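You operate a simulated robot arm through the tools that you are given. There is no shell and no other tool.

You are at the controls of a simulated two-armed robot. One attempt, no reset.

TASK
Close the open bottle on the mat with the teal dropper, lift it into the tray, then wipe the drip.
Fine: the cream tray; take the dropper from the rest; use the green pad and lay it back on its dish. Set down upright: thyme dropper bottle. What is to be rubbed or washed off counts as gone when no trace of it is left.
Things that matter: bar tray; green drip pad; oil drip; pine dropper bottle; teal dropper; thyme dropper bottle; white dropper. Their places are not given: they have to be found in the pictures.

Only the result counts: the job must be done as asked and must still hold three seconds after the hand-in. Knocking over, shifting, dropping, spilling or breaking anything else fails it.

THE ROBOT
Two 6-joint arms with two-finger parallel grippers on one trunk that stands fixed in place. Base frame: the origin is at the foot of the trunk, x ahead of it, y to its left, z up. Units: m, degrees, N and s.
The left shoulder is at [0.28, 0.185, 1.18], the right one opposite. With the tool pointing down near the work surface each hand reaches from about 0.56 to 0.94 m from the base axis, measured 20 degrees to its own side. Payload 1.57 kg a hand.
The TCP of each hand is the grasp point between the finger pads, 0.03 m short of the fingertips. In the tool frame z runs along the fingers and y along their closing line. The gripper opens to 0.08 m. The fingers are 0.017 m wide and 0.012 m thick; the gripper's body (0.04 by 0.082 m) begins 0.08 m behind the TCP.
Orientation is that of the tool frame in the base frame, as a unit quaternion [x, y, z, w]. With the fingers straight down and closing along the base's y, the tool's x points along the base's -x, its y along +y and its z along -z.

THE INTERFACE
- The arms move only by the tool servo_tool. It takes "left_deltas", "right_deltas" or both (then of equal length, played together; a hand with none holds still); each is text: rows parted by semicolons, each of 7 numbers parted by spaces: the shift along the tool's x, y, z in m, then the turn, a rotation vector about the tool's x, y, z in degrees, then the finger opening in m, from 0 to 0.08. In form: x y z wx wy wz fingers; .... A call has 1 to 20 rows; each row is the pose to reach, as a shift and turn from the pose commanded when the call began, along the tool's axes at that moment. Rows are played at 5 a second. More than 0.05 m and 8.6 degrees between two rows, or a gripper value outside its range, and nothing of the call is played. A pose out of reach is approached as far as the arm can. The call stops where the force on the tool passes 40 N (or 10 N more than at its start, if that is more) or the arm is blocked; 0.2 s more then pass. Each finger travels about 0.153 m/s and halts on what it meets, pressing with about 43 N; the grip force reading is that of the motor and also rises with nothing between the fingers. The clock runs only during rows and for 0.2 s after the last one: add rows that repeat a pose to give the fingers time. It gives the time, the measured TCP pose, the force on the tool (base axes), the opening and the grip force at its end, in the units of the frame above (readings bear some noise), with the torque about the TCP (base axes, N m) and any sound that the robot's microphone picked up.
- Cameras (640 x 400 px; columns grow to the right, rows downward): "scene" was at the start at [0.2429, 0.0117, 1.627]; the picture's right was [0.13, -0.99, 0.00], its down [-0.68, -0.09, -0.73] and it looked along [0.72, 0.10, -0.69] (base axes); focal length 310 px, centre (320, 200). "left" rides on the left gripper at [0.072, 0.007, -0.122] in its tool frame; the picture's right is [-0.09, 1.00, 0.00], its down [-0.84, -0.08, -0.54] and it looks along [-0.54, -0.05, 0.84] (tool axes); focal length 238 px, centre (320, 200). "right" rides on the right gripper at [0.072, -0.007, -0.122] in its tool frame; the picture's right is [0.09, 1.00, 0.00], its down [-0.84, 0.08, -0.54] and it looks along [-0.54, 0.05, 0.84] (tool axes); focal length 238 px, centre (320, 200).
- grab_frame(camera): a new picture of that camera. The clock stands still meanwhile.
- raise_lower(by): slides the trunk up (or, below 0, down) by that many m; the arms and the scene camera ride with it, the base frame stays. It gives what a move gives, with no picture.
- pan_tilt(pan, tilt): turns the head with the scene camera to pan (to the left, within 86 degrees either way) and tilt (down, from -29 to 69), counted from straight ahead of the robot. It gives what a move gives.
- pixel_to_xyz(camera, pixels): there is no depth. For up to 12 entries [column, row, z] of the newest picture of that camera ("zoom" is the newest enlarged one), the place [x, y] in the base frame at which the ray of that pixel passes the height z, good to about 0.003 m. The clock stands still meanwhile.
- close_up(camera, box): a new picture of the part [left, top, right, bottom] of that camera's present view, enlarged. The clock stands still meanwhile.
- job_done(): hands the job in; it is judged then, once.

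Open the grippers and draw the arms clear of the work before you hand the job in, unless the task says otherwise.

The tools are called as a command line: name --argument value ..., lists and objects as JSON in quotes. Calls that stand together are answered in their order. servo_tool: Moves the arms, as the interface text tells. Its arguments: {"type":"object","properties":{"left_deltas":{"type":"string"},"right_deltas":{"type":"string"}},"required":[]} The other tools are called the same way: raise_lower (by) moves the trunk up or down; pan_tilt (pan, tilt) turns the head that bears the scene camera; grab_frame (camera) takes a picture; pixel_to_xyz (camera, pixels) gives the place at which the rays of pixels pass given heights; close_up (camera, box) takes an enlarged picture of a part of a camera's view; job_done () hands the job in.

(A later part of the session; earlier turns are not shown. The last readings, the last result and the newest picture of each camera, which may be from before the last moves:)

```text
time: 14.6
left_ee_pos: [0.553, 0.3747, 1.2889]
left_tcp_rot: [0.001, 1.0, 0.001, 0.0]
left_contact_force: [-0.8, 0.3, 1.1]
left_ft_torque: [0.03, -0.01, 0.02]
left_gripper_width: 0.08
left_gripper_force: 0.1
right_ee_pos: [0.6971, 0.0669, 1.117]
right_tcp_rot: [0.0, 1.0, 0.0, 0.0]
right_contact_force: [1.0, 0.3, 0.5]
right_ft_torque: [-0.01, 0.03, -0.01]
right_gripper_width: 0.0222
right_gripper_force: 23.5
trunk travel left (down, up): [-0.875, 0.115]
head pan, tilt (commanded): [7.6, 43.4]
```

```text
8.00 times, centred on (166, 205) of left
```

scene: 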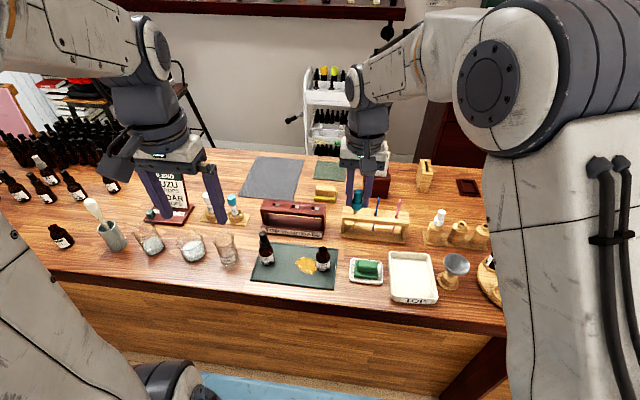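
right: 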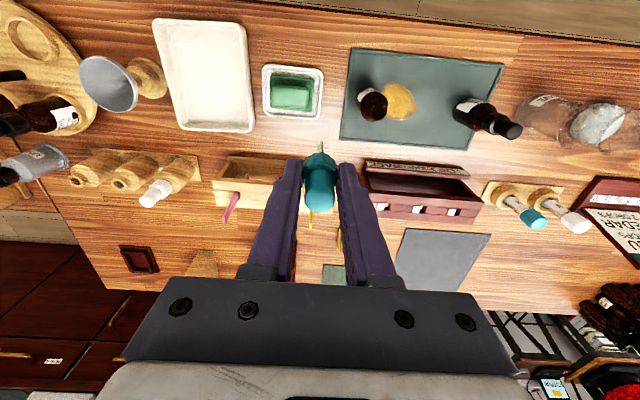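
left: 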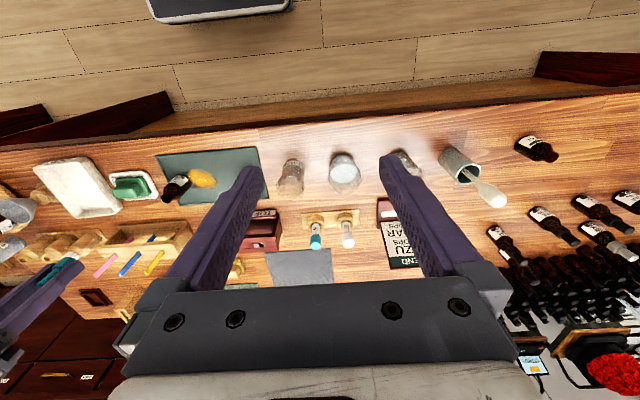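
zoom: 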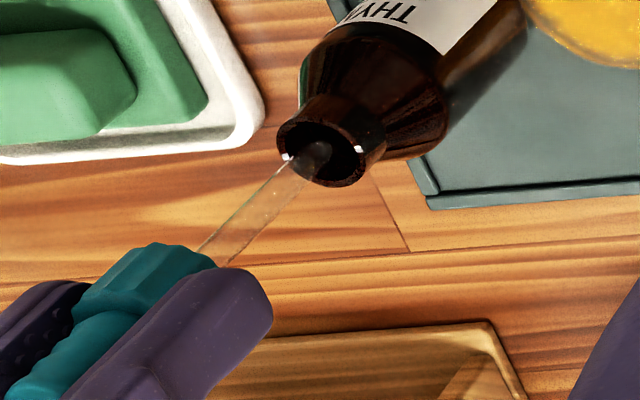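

The tip is inside the mouth now; the scene pipette column is 306 against a rim centre of 310, so I shift −y 1 mm. I descend another 20 mm with the pipette inside the neck.

servo_tool --right_deltas "0 -0.001 0 0 0 0 0.01; 0 -0.001 0.01 0 0 0 0.01; 0 -0.001 0.02 0 0 0 0.01; 0 -0.001 0.02 0 0 0 0.01"

close_up --camera "right" --box '[272, 110, 368, 170]'

close_up --camera "scene" --box '[292, 225, 356, 265]'

close_up --camera "left" --box '[126, 180, 206, 230]'

```text
time: 15.6
left_ee_pos: [0.5536, 0.3758, 1.2894]
left_tcp_rot: [0.0, 1.0, 0.0, -0.001]
left_contact_force: [-0.3, 0.3, 0.4]
left_ft_torque: [0.0, 0.04, -0.01]
left_gripper_width: 0.08
left_gripper_force: 0.1
right_ee_pos: [0.6967, 0.0642, 1.097]
right_tcp_rot: [0.0, 1.0, 0.0, 0.0]
right_contact_force: [-0.4, -0.7, -0.7]
right_ft_torque: [-0.03, -0.02, -0.03]
right_gripper_width: 0.022
right_gripper_force: 23.9
trunk travel left (down, up): [-0.875, 0.115]
head pan, tilt (commanded): [7.6, 43.4]
```

```text
6.67 times, centred on (320, 140) of right
```

zoom: 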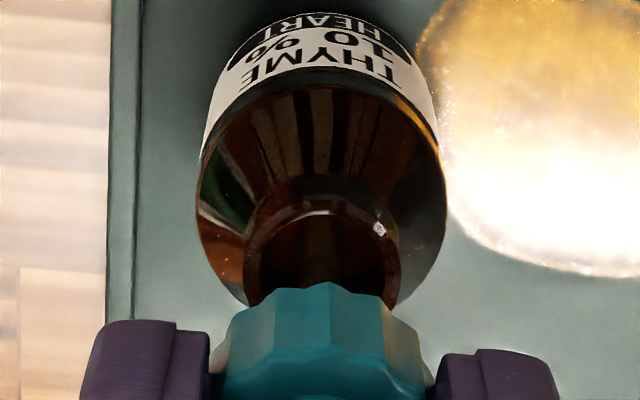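

```text
10.00 times, centred on (324, 245) of scene
```

zoom: 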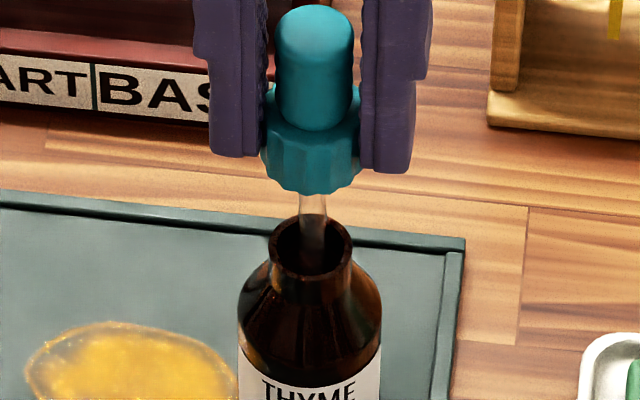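

```text
8.00 times, centred on (166, 205) of left
```

zoom: 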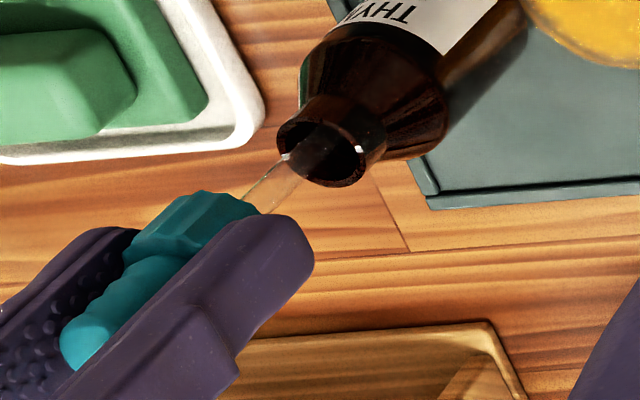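

The collar, pipette and rim now line up in y: 311, 312 and 310 in the scene zoom. I descend 27 mm more so the collar bottom sits just above the rim, then check concentricity.

servo_tool --right_deltas "0 0 0.009 0 0 0 0.01; 0 0 0.018 0 0 0 0.01; 0 0 0.027 0 0 0 0.01; 0 0 0.027 0 0 0 0.01"

close_up --camera "right" --box '[272, 110, 368, 170]'

close_up --camera "scene" --box '[292, 225, 356, 265]'

close_up --camera "left" --box '[126, 180, 206, 230]'

```text
time: 16.6
left_ee_pos: [0.5537, 0.3742, 1.2899]
left_tcp_rot: [0.001, 1.0, 0.0, 0.0]
left_contact_force: [0.4, 0.0, 0.7]
left_ft_torque: [-0.04, -0.03, 0.02]
left_gripper_width: 0.08
left_gripper_force: 0.1
right_ee_pos: [0.6974, 0.0653, 1.0683]
right_tcp_rot: [0.0, 1.0, -0.001, 0.0]
right_contact_force: [-0.5, 0.1, -0.5]
right_ft_torque: [0.0, 0.02, -0.02]
right_gripper_width: 0.022
right_gripper_force: 24.3
trunk travel left (down, up): [-0.875, 0.115]
head pan, tilt (commanded): [7.6, 43.4]
```

```text
6.67 times, centred on (320, 140) of right
```

zoom: 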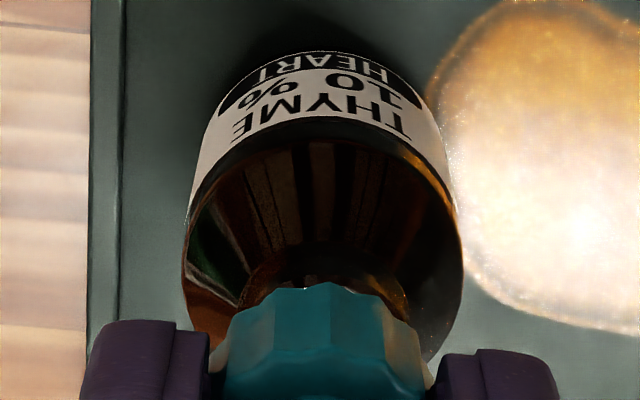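

```text
10.00 times, centred on (324, 245) of scene
```

zoom: 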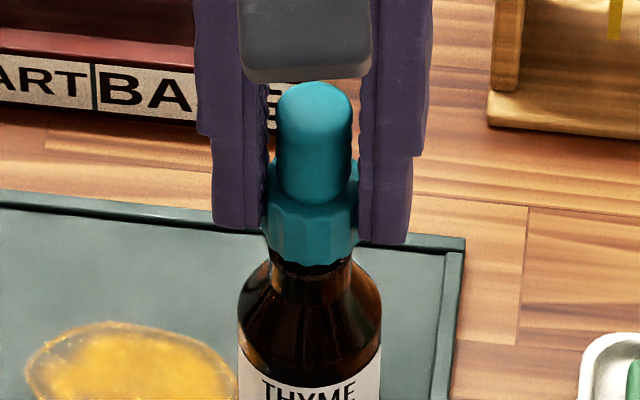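

```text
8.00 times, centred on (166, 205) of left
```

zoom: 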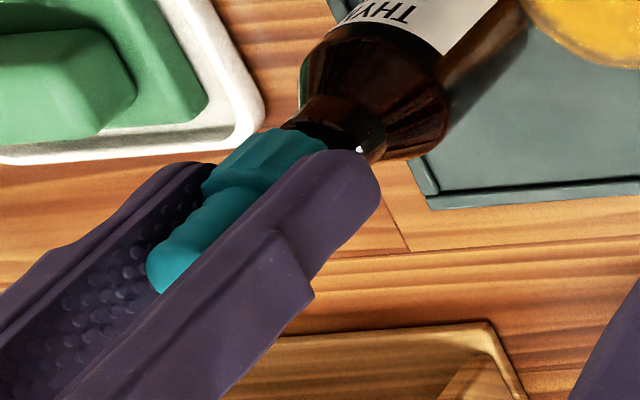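

The collar (centre 311) sits directly above the neck (centre 310) in the scene view. I lower 6 mm in small steps and watch the contact force.

servo_tool --right_deltas "0 0 0.002 0 0 0 0.01; 0 0 0.004 0 0 0 0.01; 0 0 0.006 0 0 0 0.01; 0 0 0.006 0 0 0 0.01"

close_up --camera "scene" --box '[292, 225, 356, 265]'

close_up --camera "left" --box '[126, 180, 206, 230]'

```text
time: 17.6
left_ee_pos: [0.5545, 0.3749, 1.2885]
left_tcp_rot: [0.001, 1.0, 0.0, -0.001]
left_contact_force: [0.2, 0.4, -0.2]
left_ft_torque: [0.0, -0.01, -0.02]
left_gripper_width: 0.08
left_gripper_force: 0.1
right_ee_pos: [0.6979, 0.0637, 1.062]
right_tcp_rot: [0.0, 1.0, 0.0, 0.0]
right_contact_force: [-0.2, 0.4, 0.1]
right_ft_torque: [-0.04, -0.01, -0.01]
right_gripper_width: 0.0221
right_gripper_force: 23.6
trunk travel left (down, up): [-0.875, 0.115]
head pan, tilt (commanded): [7.6, 43.4]
```

```text
10.00 times, centred on (324, 245) of scene
```

zoom: 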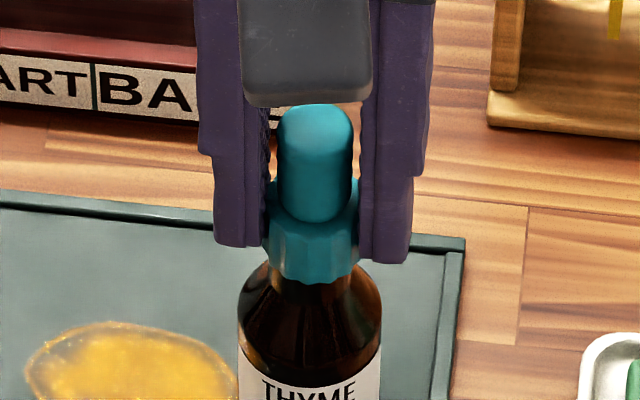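

```text
8.00 times, centred on (166, 205) of left
```

zoom: 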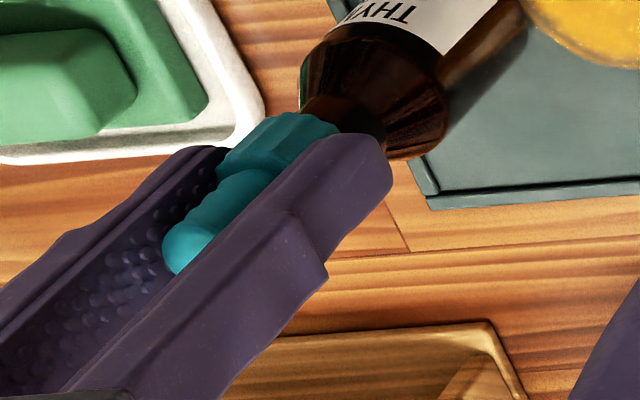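

No contact force yet, and the collar bottom is at about (311,275) in the scene zoom, around the rim. I keep lowering in small steps.

servo_tool --right_deltas "0 0 0.001 0 0 0 0.01; 0 0 0.002 0 0 0 0.01; 0 0 0.003 0 0 0 0.01; 0 0 0.003 0 0 0 0.01"

close_up --camera "scene" --box '[292, 225, 356, 265]'

```text
time: 18.6
left_ee_pos: [0.5534, 0.3745, 1.2881]
left_tcp_rot: [0.0, 1.0, 0.001, 0.0]
left_contact_force: [0.0, 0.0, 0.7]
left_ft_torque: [-0.01, 0.03, -0.01]
left_gripper_width: 0.0802
left_gripper_force: 0.1
right_ee_pos: [0.6968, 0.0637, 1.0592]
right_tcp_rot: [0.001, 1.0, 0.0, 0.0]
right_contact_force: [-0.1, 0.1, -0.5]
right_ft_torque: [0.02, -0.01, 0.0]
right_gripper_width: 0.0218
right_gripper_force: 24.4
trunk travel left (down, up): [-0.875, 0.115]
head pan, tilt (commanded): [7.6, 43.4]
```

```text
10.00 times, centred on (324, 245) of scene
```

zoom: 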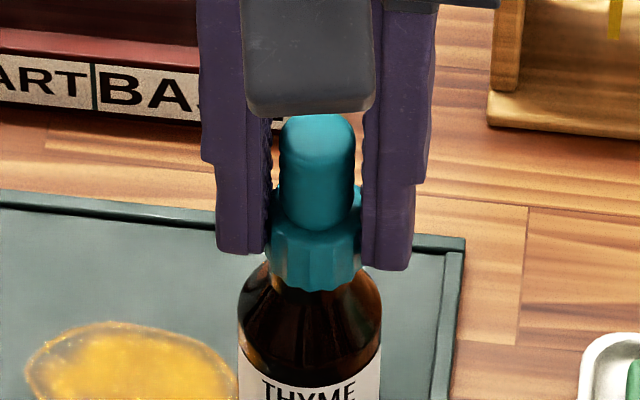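

Still no force, and the collar bottom front is at row 290 in the zoom. I continue lowering by up to 6 mm.

servo_tool --right_deltas "0 0 0.001 0 0 0 0.01; 0 0 0.002 0 0 0 0.01; 0 0 0.003 0 0 0 0.01; 0 0 0.004 0 0 0 0.01; 0 0 0.004 0 0 0 0.01"

close_up --camera "scene" --box '[292, 225, 356, 265]'

close_up --camera "left" --box '[126, 180, 206, 230]'

```text
time: 19.8
left_ee_pos: [0.5532, 0.3746, 1.2894]
left_tcp_rot: [0.0, 1.0, 0.001, 0.0]
left_contact_force: [-0.4, 0.1, -0.9]
left_ft_torque: [-0.01, -0.01, 0.02]
left_gripper_width: 0.0799
left_gripper_force: 0.0
right_ee_pos: [0.698, 0.0651, 1.0565]
right_tcp_rot: [0.0, 1.0, 0.0, 0.0]
right_contact_force: [-0.2, -0.3, -0.7]
right_ft_torque: [-0.01, 0.02, 0.03]
right_gripper_width: 0.0218
right_gripper_force: 24.1
trunk travel left (down, up): [-0.875, 0.115]
head pan, tilt (commanded): [7.6, 43.4]
```

```text
10.00 times, centred on (324, 245) of scene
```

zoom: 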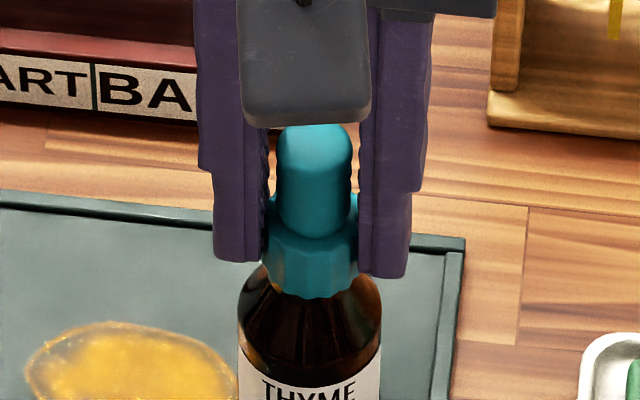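

```text
8.00 times, centred on (166, 205) of left
```

zoom: 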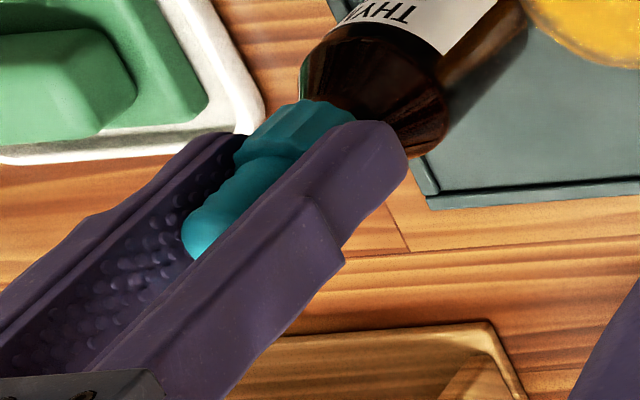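

Still no contact force at z=1.0565, and the collar now overlaps the neck. I continue down in 1 mm steps.

servo_tool --right_deltas "0 0 0.001 0 0 0 0.01; 0 0 0.002 0 0 0 0.01; 0 0 0.003 0 0 0 0.01; 0 0 0.003 0 0 0 0.01"

close_up --camera "scene" --box '[292, 225, 356, 265]'

```text
time: 20.8
left_ee_pos: [0.5535, 0.3746, 1.2887]
left_tcp_rot: [0.0, 1.0, 0.0, -0.001]
left_contact_force: [0.1, 0.8, 0.6]
left_ft_torque: [-0.03, -0.01, 0.0]
left_gripper_width: 0.08
left_gripper_force: 0.1
right_ee_pos: [0.6987, 0.0651, 1.055]
right_tcp_rot: [0.0, 1.0, 0.0, 0.001]
right_contact_force: [-1.4, -1.2, 18.7]
right_ft_torque: [0.21, -0.03, 0.03]
right_gripper_width: 0.0221
right_gripper_force: 24.3
trunk travel left (down, up): [-0.875, 0.115]
head pan, tilt (commanded): [7.6, 43.4]
```

```text
10.00 times, centred on (324, 245) of scene
```

zoom: 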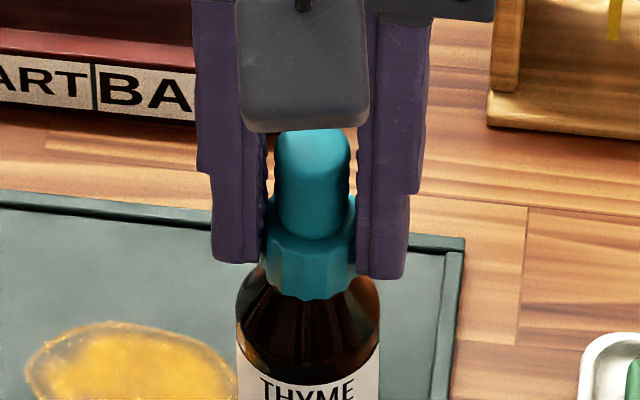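

The tool now feels 18.7 N upward, so the collar has bottomed on the bottle. I check the seat from the left and right cameras.

close_up --camera "left" --box '[136, 175, 200, 215]'

close_up --camera "right" --box '[240, 100, 400, 200]'

close_up --camera "scene" --box '[236, 215, 364, 295]'

```text
10.00 times, centred on (168, 195) of left
```

zoom: 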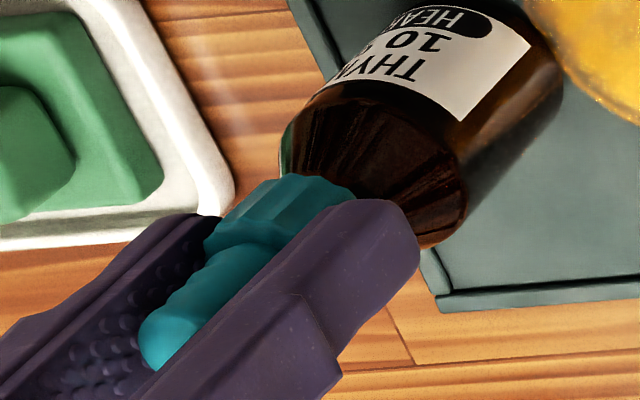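

```text
4.00 times, centred on (320, 150) of right
```

zoom: 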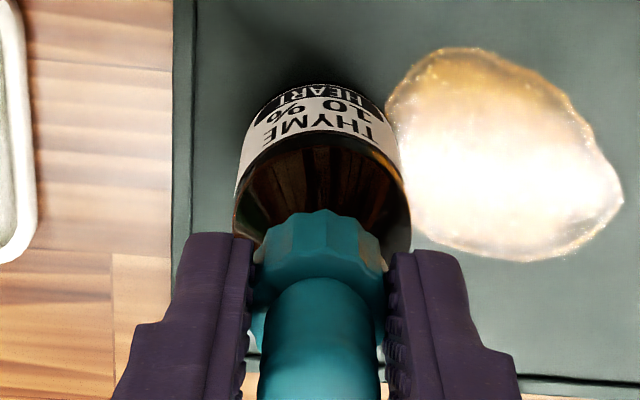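

```text
5.00 times, centred on (300, 255) of scene
```

zoom: 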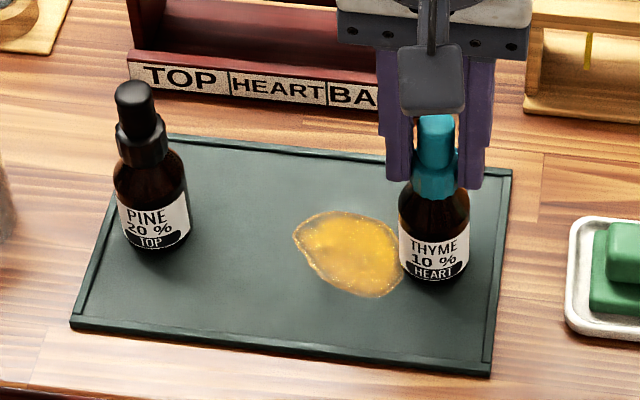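

The collar looks seated square on the bottle, like the pine bottle's. I press 0.7 mm further to make sure it is fully home, then ease off.

servo_tool --right_deltas "0 0 0.0007 0 0 0 0.01; 0 0 0.0007 0 0 0 0.01; 0 0 0.0007 0 0 0 0.01"

```text
time: 21.6
left_ee_pos: [0.5531, 0.375, 1.2895]
left_tcp_rot: [0.0, 1.0, -0.001, 0.001]
left_contact_force: [0.3, -0.2, 0.0]
left_ft_torque: [0.05, 0.01, 0.0]
left_gripper_width: 0.0799
left_gripper_force: 0.1
right_ee_pos: [0.6982, 0.0648, 1.0542]
right_tcp_rot: [-0.001, 1.0, 0.001, 0.002]
right_contact_force: [-0.7, 1.3, 32.5]
right_ft_torque: [0.39, -0.12, 0.01]
right_gripper_width: 0.0222
right_gripper_force: 24.1
trunk travel left (down, up): [-0.875, 0.115]
head pan, tilt (commanded): [7.6, 43.4]
```

The force rose to 32 N with only 0.7 mm of travel, so it is firmly bottomed. I ease the load off and open the fingers to release the dropper.

servo_tool --right_deltas "0 0 -0.0016 0 0 0 0.01; 0 0 -0.0016 0 0 0 0.022; 0 0 -0.0016 0 0 0 0.03; 0 0 -0.0016 0 0 0 0.045; 0 0 -0.0016 0 0 0 0.045"

close_up --camera "scene" --box '[292, 225, 356, 265]'

close_up --camera "right" --box '[240, 100, 400, 200]'

close_up --camera "left" --box '[136, 175, 200, 215]'

```text
time: 22.8
left_ee_pos: [0.5533, 0.376, 1.2874]
left_tcp_rot: [0.001, 1.0, 0.0, 0.0]
left_contact_force: [-0.1, 0.2, -0.7]
left_ft_torque: [-0.01, -0.01, 0.0]
left_gripper_width: 0.0797
left_gripper_force: 0.0
right_ee_pos: [0.698, 0.0644, 1.0549]
right_tcp_rot: [0.0, 1.0, 0.0, 0.0]
right_contact_force: [0.2, 1.0, 18.5]
right_ft_torque: [0.46, -0.09, -0.02]
right_gripper_width: 0.0458
right_gripper_force: 1.0
trunk travel left (down, up): [-0.875, 0.115]
head pan, tilt (commanded): [7.6, 43.4]
```

```text
10.00 times, centred on (324, 245) of scene
```

zoom: 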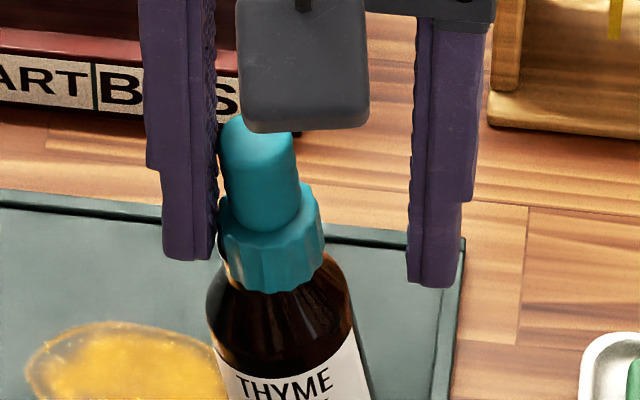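

```text
4.00 times, centred on (320, 150) of right
```

zoom: 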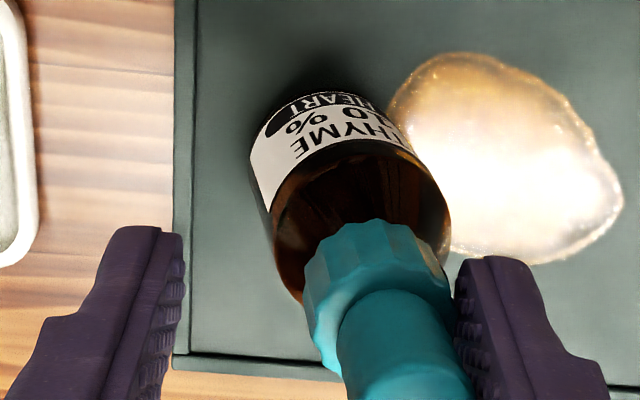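

```text
10.00 times, centred on (168, 195) of left
```

zoom: 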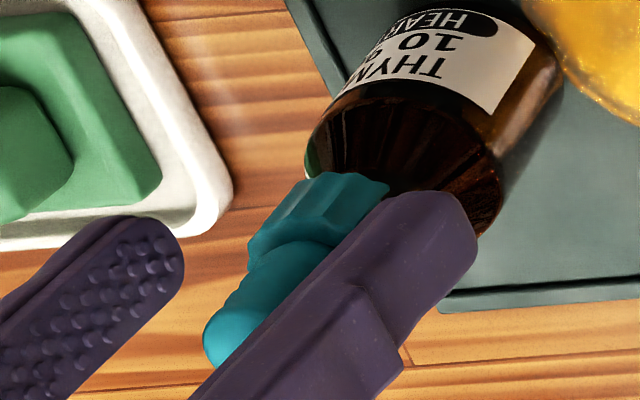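

The bottle is leaning toward +y. The torque/force ratio puts the contact at y≈+0.025, so the +y fingertip is still pressing on its shoulder. I close the fingers loosely to 0.025 to guide it upright while easing up, then look.

servo_tool --right_deltas "0 0 -0.0005 0 0 0 0.04; 0 0 -0.001 0 0 0 0.035; 0 0 -0.0015 0 0 0 0.03; 0 0 -0.002 0 0 0 0.027; 0 0 -0.0025 0 0 0 0.025; 0 0 -0.0025 0 0 0 0.025"

close_up --camera "scene" --box '[292, 225, 356, 265]'

close_up --camera "right" --box '[240, 100, 400, 200]'

close_up --camera "left" --box '[136, 175, 200, 215]'

```text
time: 24.2
left_ee_pos: [0.5555, 0.3745, 1.2878]
left_tcp_rot: [0.0, 1.0, 0.001, 0.0]
left_contact_force: [-0.3, -0.4, 1.0]
left_ft_torque: [-0.01, -0.03, 0.01]
left_gripper_width: 0.0801
left_gripper_force: 0.0
right_ee_pos: [0.6971, 0.0626, 1.0557]
right_tcp_rot: [0.0, 1.0, -0.001, -0.002]
right_contact_force: [-0.3, 0.8, -0.4]
right_ft_torque: [-0.03, 0.01, 0.01]
right_gripper_width: 0.0249
right_gripper_force: 0.0
trunk travel left (down, up): [-0.875, 0.115]
head pan, tilt (commanded): [7.6, 43.4]
```

```text
10.00 times, centred on (324, 245) of scene
```

zoom: 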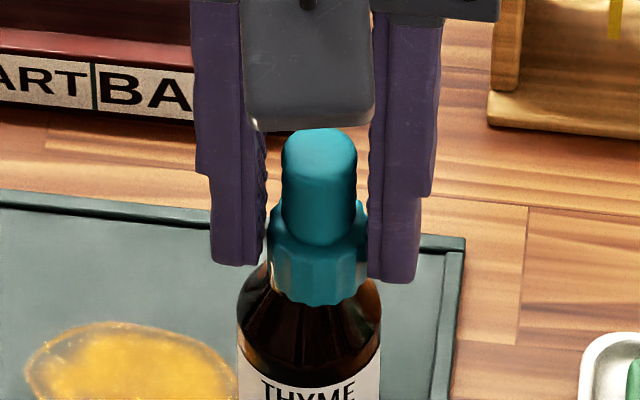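

```text
4.00 times, centred on (320, 150) of right
```

zoom: 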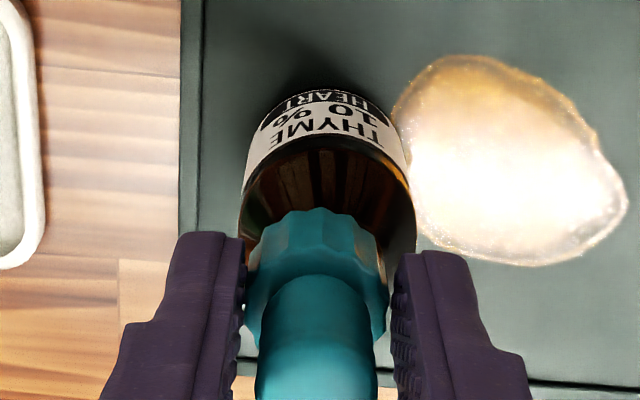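

```text
10.00 times, centred on (168, 195) of left
```

zoom: 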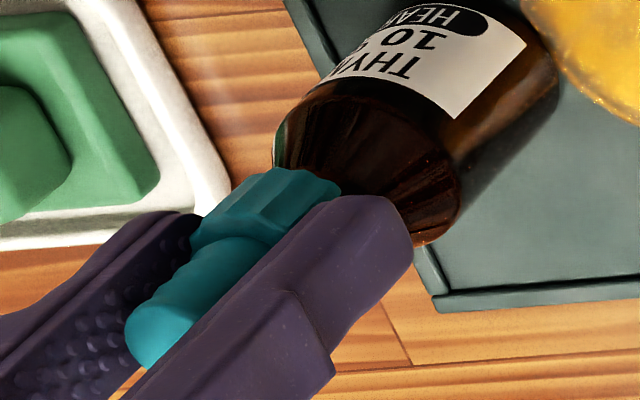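

The bottle is upright again, all forces are zero, and the collar now sits lower, with its bottom front at row 305. I open slightly and raise the hand clear of the dropper.

servo_tool --right_deltas "0 0 -0.003 0 0 0 0.03; 0 0 -0.006 0 0 0 0.036; 0 0 -0.015 0 0 0 0.05; 0 0 -0.035 0 0 0 0.05; 0 0 -0.06 0 0 0 0.05; 0 0 -0.06 0 0 0 0.05"

close_up --camera "scene" --box '[284, 225, 364, 275]'

close_up --camera "right" --box '[240, 80, 400, 180]'

close_up --camera "left" --box '[136, 165, 216, 215]'

```text
time: 25.6
left_ee_pos: [0.5532, 0.3747, 1.2881]
left_tcp_rot: [0.001, 1.0, 0.0, 0.0]
left_contact_force: [0.5, -0.2, 0.0]
left_ft_torque: [0.02, -0.02, -0.01]
left_gripper_width: 0.08
left_gripper_force: 0.0
right_ee_pos: [0.6971, 0.062, 1.1163]
right_tcp_rot: [0.0, 1.0, 0.0, -0.001]
right_contact_force: [-0.1, -0.2, 0.4]
right_ft_torque: [-0.04, -0.02, 0.0]
right_gripper_width: 0.0502
right_gripper_force: 0.0
trunk travel left (down, up): [-0.875, 0.115]
head pan, tilt (commanded): [7.6, 43.4]
```

```text
8.00 times, centred on (324, 250) of scene
```

zoom: 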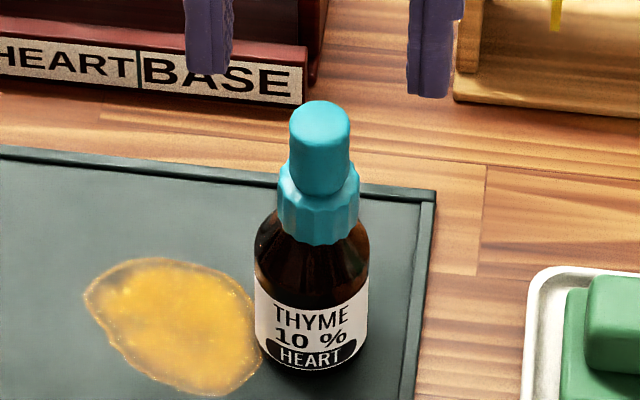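

```text
4.00 times, centred on (320, 130) of right
```

zoom: 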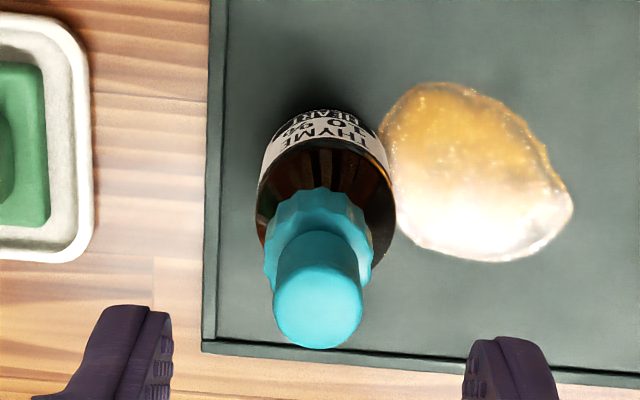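

```text
8.00 times, centred on (176, 190) of left
```

zoom: 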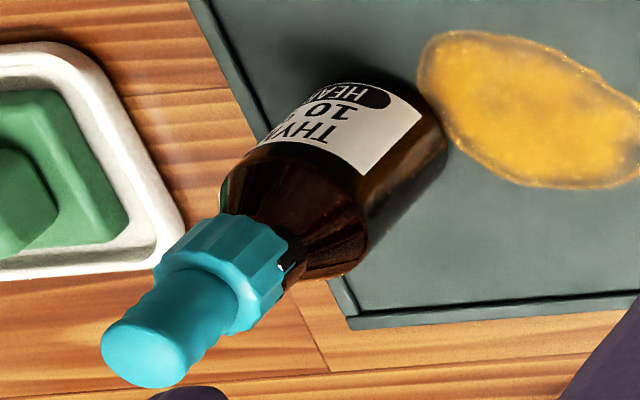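

The dropper is on the bottle and the bottle stands upright. The collar looks about 1.5–2 mm toward −y of the bottle axis, so I enlarge further and compare with the pine bottle to judge the seat.

close_up --camera "scene" --box '[308, 236, 340, 276]'

close_up --camera "left" --box '[144, 180, 192, 216]'

close_up --camera "scene" --box '[250, 228, 282, 268]'

close_up --camera "right" --box '[296, 110, 344, 170]'

```text
10.00 times, centred on (324, 256) of scene
```

zoom: 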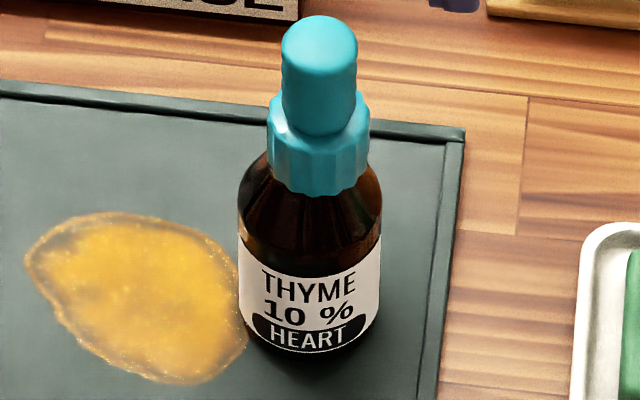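

```text
11.11 times, centred on (168, 198) of left
```

zoom: 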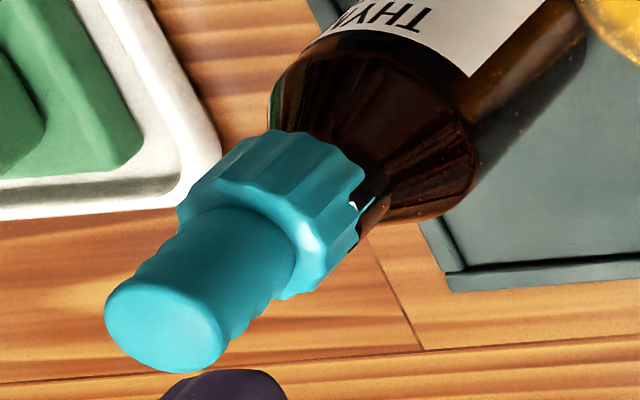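

```text
10.00 times, centred on (266, 248) of scene
```

zoom: 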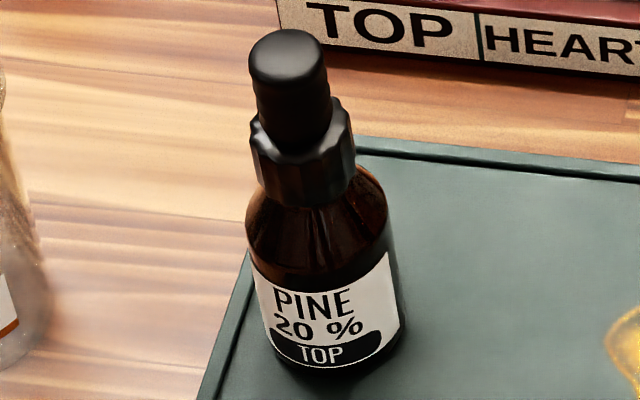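

```text
6.67 times, centred on (320, 140) of right
```

zoom: 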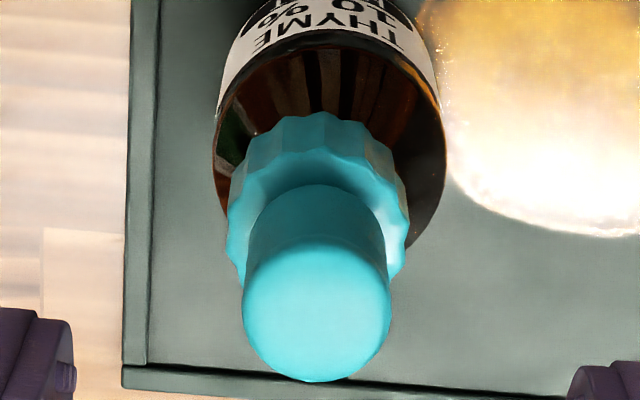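

The left view shows a rim highlight at about (357,207) beside the collar, so I want a true side view before trusting the seat. I raise the right hand away and yaw the left hand 70° so its camera can look across at the bottle.

servo_tool --left_deltas "-0.005 -0.007 0.0077 0 0 7.8 0.08; -0.010 -0.0144 0.0153 0 0 15.6 0.08; -0.015 -0.0217 0.023 0 0 23.4 0.08; -0.020 -0.0289 0.0307 0 0 31.2 0.08; -0.025 -0.036 0.0383 0 0 39 0.08; -0.030 -0.0433 0.046 0 0 46.8 0.08; -0.035 -0.0505 0.0537 0 0 54.6 0.08; -0.040 -0.0578 0.0613 0 0 62.4 0.08; -0.0455 -0.065 0.069 0 0 70 0.08; -0.0455 -0.065 0.069 0 0 70 0.08" --right_deltas "0 0 -0.03 0 0 0 0.05; 0 0 -0.06 0 0 0 0.05; 0 -0.03 -0.09 0 0 0 0.05; 0 -0.06 -0.1 0 0 0 0.05; 0 -0.1 -0.1 0 0 0 0.05; 0 -0.14 -0.1 0 0 0 0.05; 0 -0.18 -0.1 0 0 0 0.05; 0 -0.2 -0.1 0 0 0 0.05; 0 -0.2 -0.1 0 0 0 0.05; 0 -0.2 -0.1 0 0 0 0.05"

grab_frame --camera "left"

grab_frame --camera "scene"

```text
time: 27.8
left_ee_pos: [0.6021, 0.3095, 1.2205]
left_tcp_rot: [0.574, 0.819, 0.0, 0.0]
left_contact_force: [0.0, -0.4, -0.5]
left_ft_torque: [0.04, -0.03, 0.0]
left_gripper_width: 0.0803
left_gripper_force: 0.1
right_ee_pos: [0.6968, -0.1375, 1.2165]
right_tcp_rot: [0.001, 1.0, 0.0, 0.0]
right_contact_force: [-0.1, 0.5, 0.9]
right_ft_torque: [-0.01, 0.01, 0.02]
right_gripper_width: 0.0501
right_gripper_force: 0.1
trunk travel left (down, up): [-0.875, 0.115]
head pan, tilt (commanded): [7.6, 43.4]
```

```text
taken
```

left: 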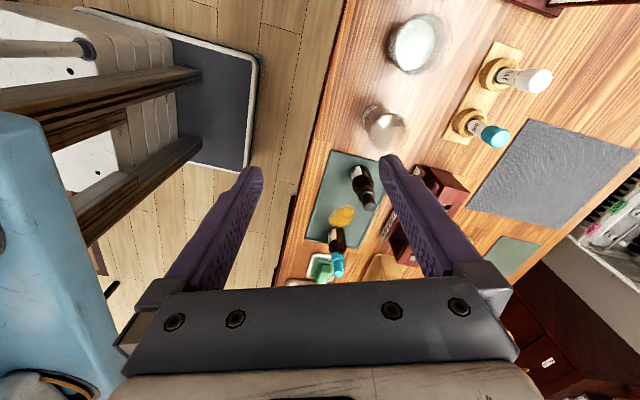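

```text
taken
```

scene: 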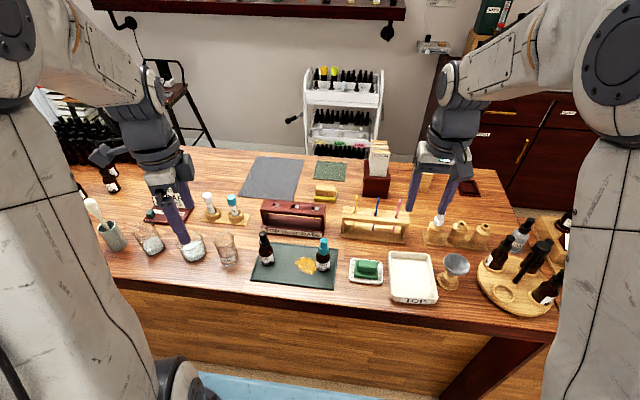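

The left view now shows thyme at (337,250). I pitch the left hand 30° and lower it for a side-on view, keeping its fingertips above z≈1.11.

servo_tool --left_deltas "-0.008 0.002 0.02 0 -7.5 0 0.08; -0.016 0.004 0.04 0 -15 0 0.08; -0.024 0.006 0.06 0 -22.5 0 0.08; -0.0316 0.0077 0.08 0 -30 0 0.08; -0.0316 0.0077 0.08 0 -30 0 0.08"

grab_frame --camera "left"

```text
time: 29.0
left_ee_pos: [0.6184, 0.2801, 1.1415]
left_tcp_rot: [0.555, 0.791, -0.149, 0.212]
left_contact_force: [-0.5, 0.5, -0.4]
left_ft_torque: [-0.02, 0.02, 0.0]
left_gripper_width: 0.0801
left_gripper_force: 0.1
right_ee_pos: [0.6972, -0.1354, 1.2161]
right_tcp_rot: [0.0, 1.0, 0.0, 0.0]
right_contact_force: [-1.2, 0.9, -0.7]
right_ft_torque: [0.01, 0.01, -0.01]
right_gripper_width: 0.0501
right_gripper_force: 0.0
trunk travel left (down, up): [-0.875, 0.115]
head pan, tilt (commanded): [7.6, 43.4]
```

```text
taken
```

left: 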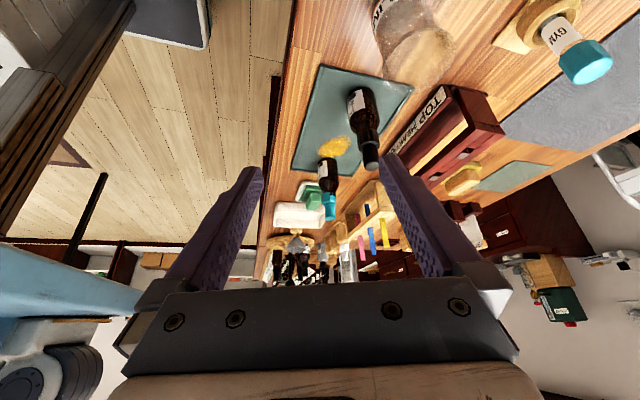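

Thyme is at (328,180) in this side view. I enlarge it and the pine bottle to compare the collar seats.

close_up --camera "left" --box '[304, 152, 352, 226]'

close_up --camera "left" --box '[340, 84, 400, 180]'

```text
5.41 times, centred on (328, 189) of left
```

zoom: 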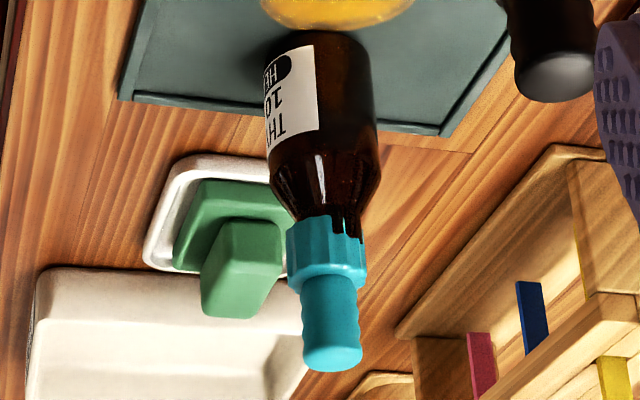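

```text
4.17 times, centred on (370, 132) of left
```

zoom: 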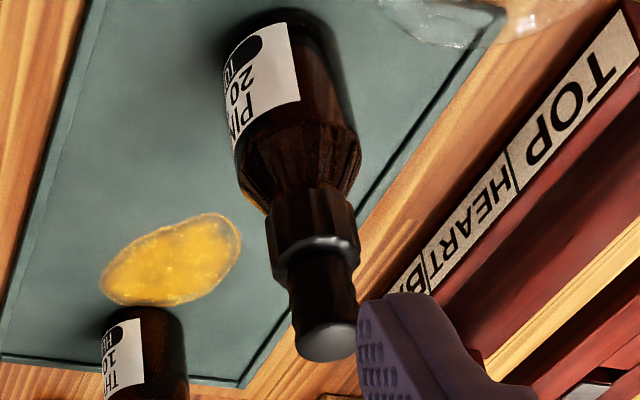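

In the side view the neck shows through the collar's wall on the +y side, so the dropper is down but off-centre by about 2 mm. The hand had drifted to y=0.0626, while the bottle axis is at y≈0.0655. I return above it and centre it gently with the fingers, staying above the shoulder.

servo_tool --right_deltas "0 0.04 0 0 0 0 0.05; 0 0.08 0 0 0 0 0.05; 0 0.12 0 0 0 0 0.05; 0 0.16 0 0 0 0 0.05; 0 0.202 0 0 0 0 0.05; 0 0.202 0.04 0 0 0 0.05; 0 0.202 0.08 0 0 0 0.05; 0 0.202 0.1 0 0 0 0.05; 0 0.202 0.1 0 0 0 0.05"

close_up --camera "right" --box '[240, 80, 400, 180]'

close_up --camera "scene" --box '[284, 215, 364, 265]'

```text
time: 31.0
left_ee_pos: [0.6176, 0.2796, 1.141]
left_tcp_rot: [0.554, 0.792, -0.148, 0.213]
left_contact_force: [0.3, -0.3, -0.8]
left_ft_torque: [0.04, 0.0, 0.01]
left_gripper_width: 0.08
left_gripper_force: 0.0
right_ee_pos: [0.6968, 0.0655, 1.1154]
right_tcp_rot: [0.0, 1.0, -0.001, 0.001]
right_contact_force: [-0.4, 0.2, -0.2]
right_ft_torque: [0.0, 0.04, 0.0]
right_gripper_width: 0.0497
right_gripper_force: 0.0
trunk travel left (down, up): [-0.875, 0.115]
head pan, tilt (commanded): [7.6, 43.4]
```

```text
4.00 times, centred on (320, 130) of right
```

zoom: 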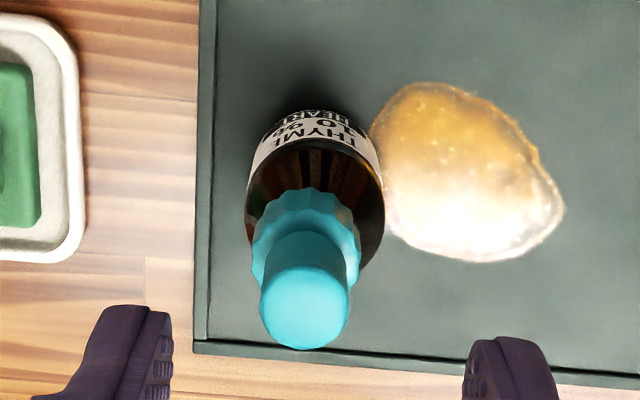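

```text
8.00 times, centred on (324, 240) of scene
```

zoom: 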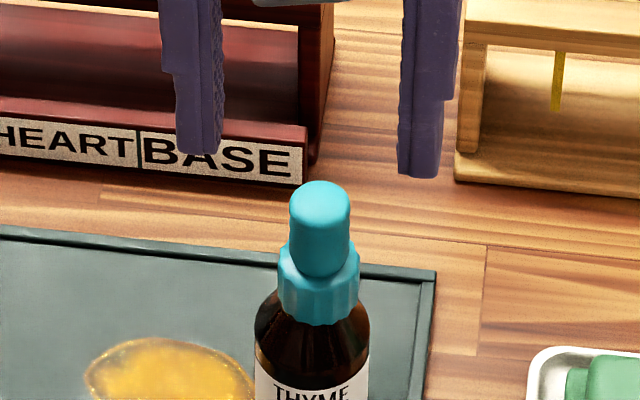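

The fingers are centred on the bottle: right-view finger centre 318.5, bottle 316, dropper 305. I descend to TCP z≈1.059 with the fingers wide and check the reading.

servo_tool --right_deltas "0 0 0.02 0 0 0 0.05; 0 0 0.04 0 0 0 0.05; 0 0 0.056 0 0 0 0.05; 0 0 0.056 0 0 0 0.05"

close_up --camera "right" --box '[240, 100, 400, 200]'

close_up --camera "left" --box '[304, 152, 352, 226]'

```text
time: 32.0
left_ee_pos: [0.6174, 0.2817, 1.141]
left_tcp_rot: [0.555, 0.791, -0.148, 0.212]
left_contact_force: [-0.5, -0.4, -1.1]
left_ft_torque: [0.02, -0.02, 0.01]
left_gripper_width: 0.0799
left_gripper_force: 0.0
right_ee_pos: [0.6985, 0.0655, 1.0605]
right_tcp_rot: [0.0, 1.0, 0.0, 0.0]
right_contact_force: [-0.5, 0.6, 0.7]
right_ft_torque: [-0.01, 0.02, -0.04]
right_gripper_width: 0.0501
right_gripper_force: 0.1
trunk travel left (down, up): [-0.875, 0.115]
head pan, tilt (commanded): [7.6, 43.4]
```

```text
4.00 times, centred on (320, 150) of right
```

zoom: 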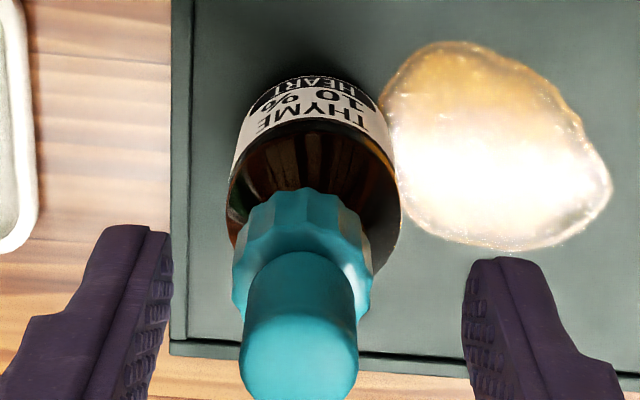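

```text
5.41 times, centred on (328, 189) of left
```

zoom: 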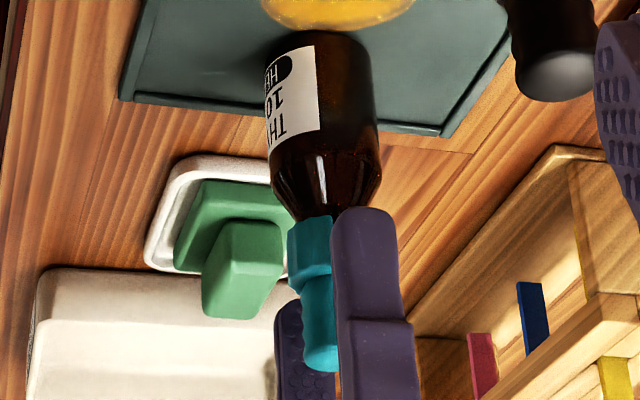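

Forces are zero and the fingertips are just above the shoulder. I close slowly to 0.0235, just wider than the 0.022 collar, to nudge the dropper onto the axis without gripping.

servo_tool --right_deltas "0 0 0 0 0 0 0.042; 0 0 0 0 0 0 0.035; 0 0 0 0 0 0 0.03; 0 0 0 0 0 0 0.028; 0 0 0 0 0 0 0.026; 0 0 0 0 0 0 0.0245; 0 0 0 0 0 0 0.0235; 0 0 0 0 0 0 0.0235"

close_up --camera "right" --box '[240, 100, 400, 200]'

close_up --camera "scene" --box '[284, 225, 364, 275]'

```text
time: 33.8
left_ee_pos: [0.6169, 0.2807, 1.14]
left_tcp_rot: [0.554, 0.791, -0.149, 0.212]
left_contact_force: [-0.5, -0.1, 0.1]
left_ft_torque: [-0.02, -0.02, -0.01]
left_gripper_width: 0.0798
left_gripper_force: 0.0
right_ee_pos: [0.6981, 0.065, 1.0608]
right_tcp_rot: [0.0, 1.0, 0.0, 0.0]
right_contact_force: [0.4, -0.2, 0.1]
right_ft_torque: [0.01, 0.01, -0.05]
right_gripper_width: 0.024
right_gripper_force: 0.3
trunk travel left (down, up): [-0.875, 0.115]
head pan, tilt (commanded): [7.6, 43.4]
```

```text
4.00 times, centred on (320, 150) of right
```

zoom: 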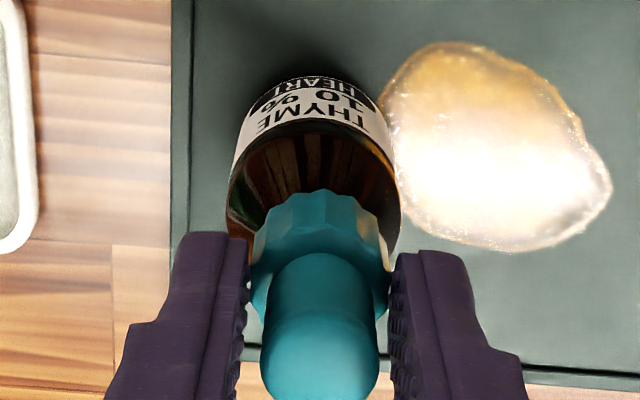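

```text
8.00 times, centred on (324, 250) of scene
```

zoom: 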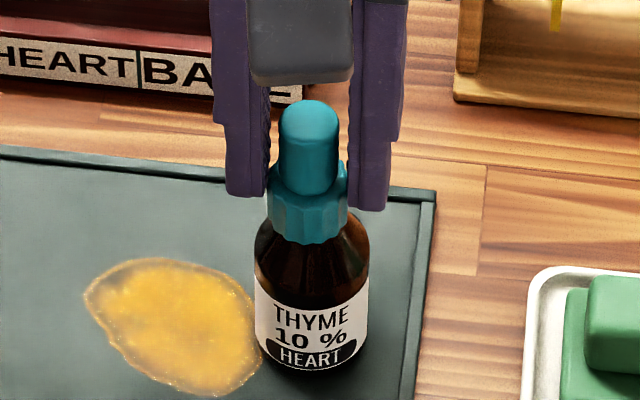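

Now the collar sits about 1–1.5 mm to the +y side: scene collar 307 against bottle 312, right view 320 against 314. I shift the hand −y by 1.3 mm with the loose fingers, then check.

servo_tool --right_deltas "0 -0.0007 0 0 0 0 0.0235; 0 -0.0013 0 0 0 0 0.0235; 0 -0.0013 0 0 0 0 0.0235"

close_up --camera "right" --box '[240, 100, 400, 200]'

close_up --camera "scene" --box '[284, 225, 364, 275]'

```text
time: 34.6
left_ee_pos: [0.6181, 0.2799, 1.1396]
left_tcp_rot: [0.554, 0.791, -0.148, 0.212]
left_contact_force: [0.1, 0.0, 0.8]
left_ft_torque: [-0.02, -0.02, 0.02]
left_gripper_width: 0.08
left_gripper_force: 0.0
right_ee_pos: [0.6984, 0.0643, 1.0602]
right_tcp_rot: [0.0, 1.0, 0.001, 0.001]
right_contact_force: [1.1, -1.4, -0.5]
right_ft_torque: [-0.01, 0.0, -0.01]
right_gripper_width: 0.0238
right_gripper_force: 0.3
trunk travel left (down, up): [-0.875, 0.115]
head pan, tilt (commanded): [7.6, 43.4]
```

```text
4.00 times, centred on (320, 150) of right
```

zoom: 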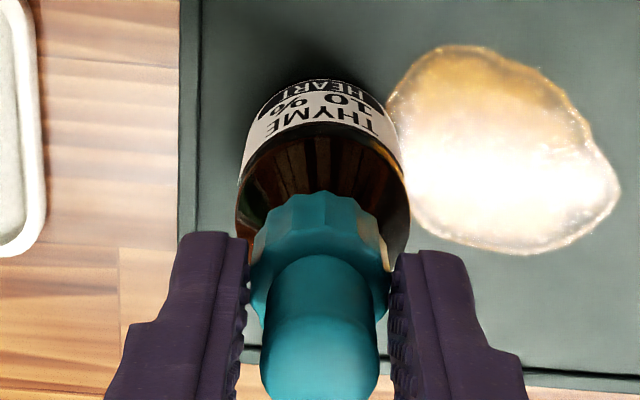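

```text
8.00 times, centred on (324, 250) of scene
```

zoom: 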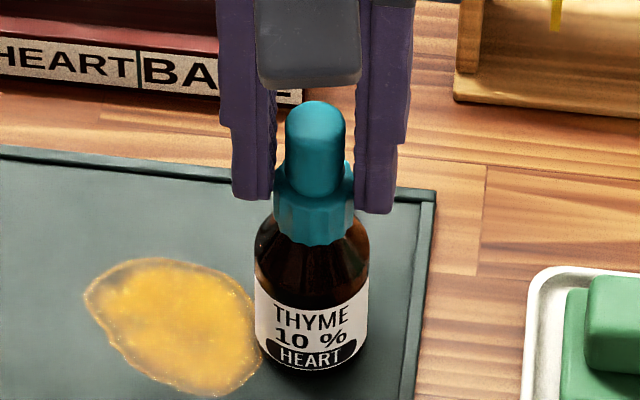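

The collar (314) and bottle (312.5 plus about 2 for perspective) now line up, and the right view agrees. I open slowly and rise, then check from the side.

servo_tool --right_deltas "0 0 0 0 0 0 0.026; 0 0 0 0 0 0 0.032; 0 0 0 0 0 0 0.045; 0 0 -0.02 0 0 0 0.05; 0 0 -0.055 0 0 0 0.05; 0 0 -0.055 0 0 0 0.05"

close_up --camera "left" --box '[304, 152, 352, 226]'

close_up --camera "right" --box '[240, 80, 400, 180]'

close_up --camera "scene" --box '[284, 225, 364, 275]'

```text
time: 36.0
left_ee_pos: [0.616, 0.2808, 1.1405]
left_tcp_rot: [0.555, 0.791, -0.149, 0.212]
left_contact_force: [-0.3, 0.4, -0.6]
left_ft_torque: [0.0, -0.01, 0.03]
left_gripper_width: 0.0802
left_gripper_force: 0.0
right_ee_pos: [0.6962, 0.0636, 1.1158]
right_tcp_rot: [0.0, 1.0, 0.0, 0.0]
right_contact_force: [0.0, 0.4, 1.0]
right_ft_torque: [-0.02, 0.02, 0.01]
right_gripper_width: 0.0496
right_gripper_force: 0.2
trunk travel left (down, up): [-0.875, 0.115]
head pan, tilt (commanded): [7.6, 43.4]
```

```text
5.41 times, centred on (328, 189) of left
```

zoom: 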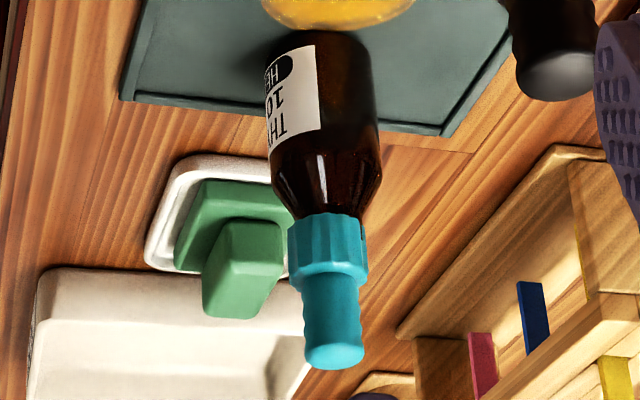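

```text
4.00 times, centred on (320, 130) of right
```

zoom: 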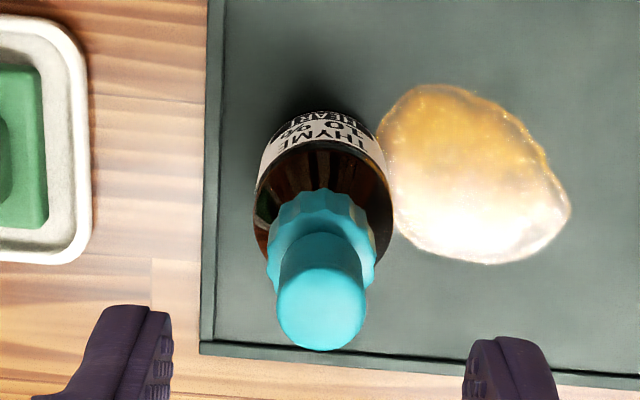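

```text
8.00 times, centred on (324, 250) of scene
```

zoom: 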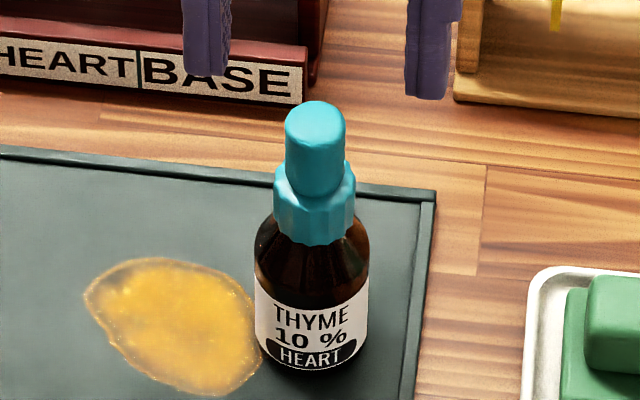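

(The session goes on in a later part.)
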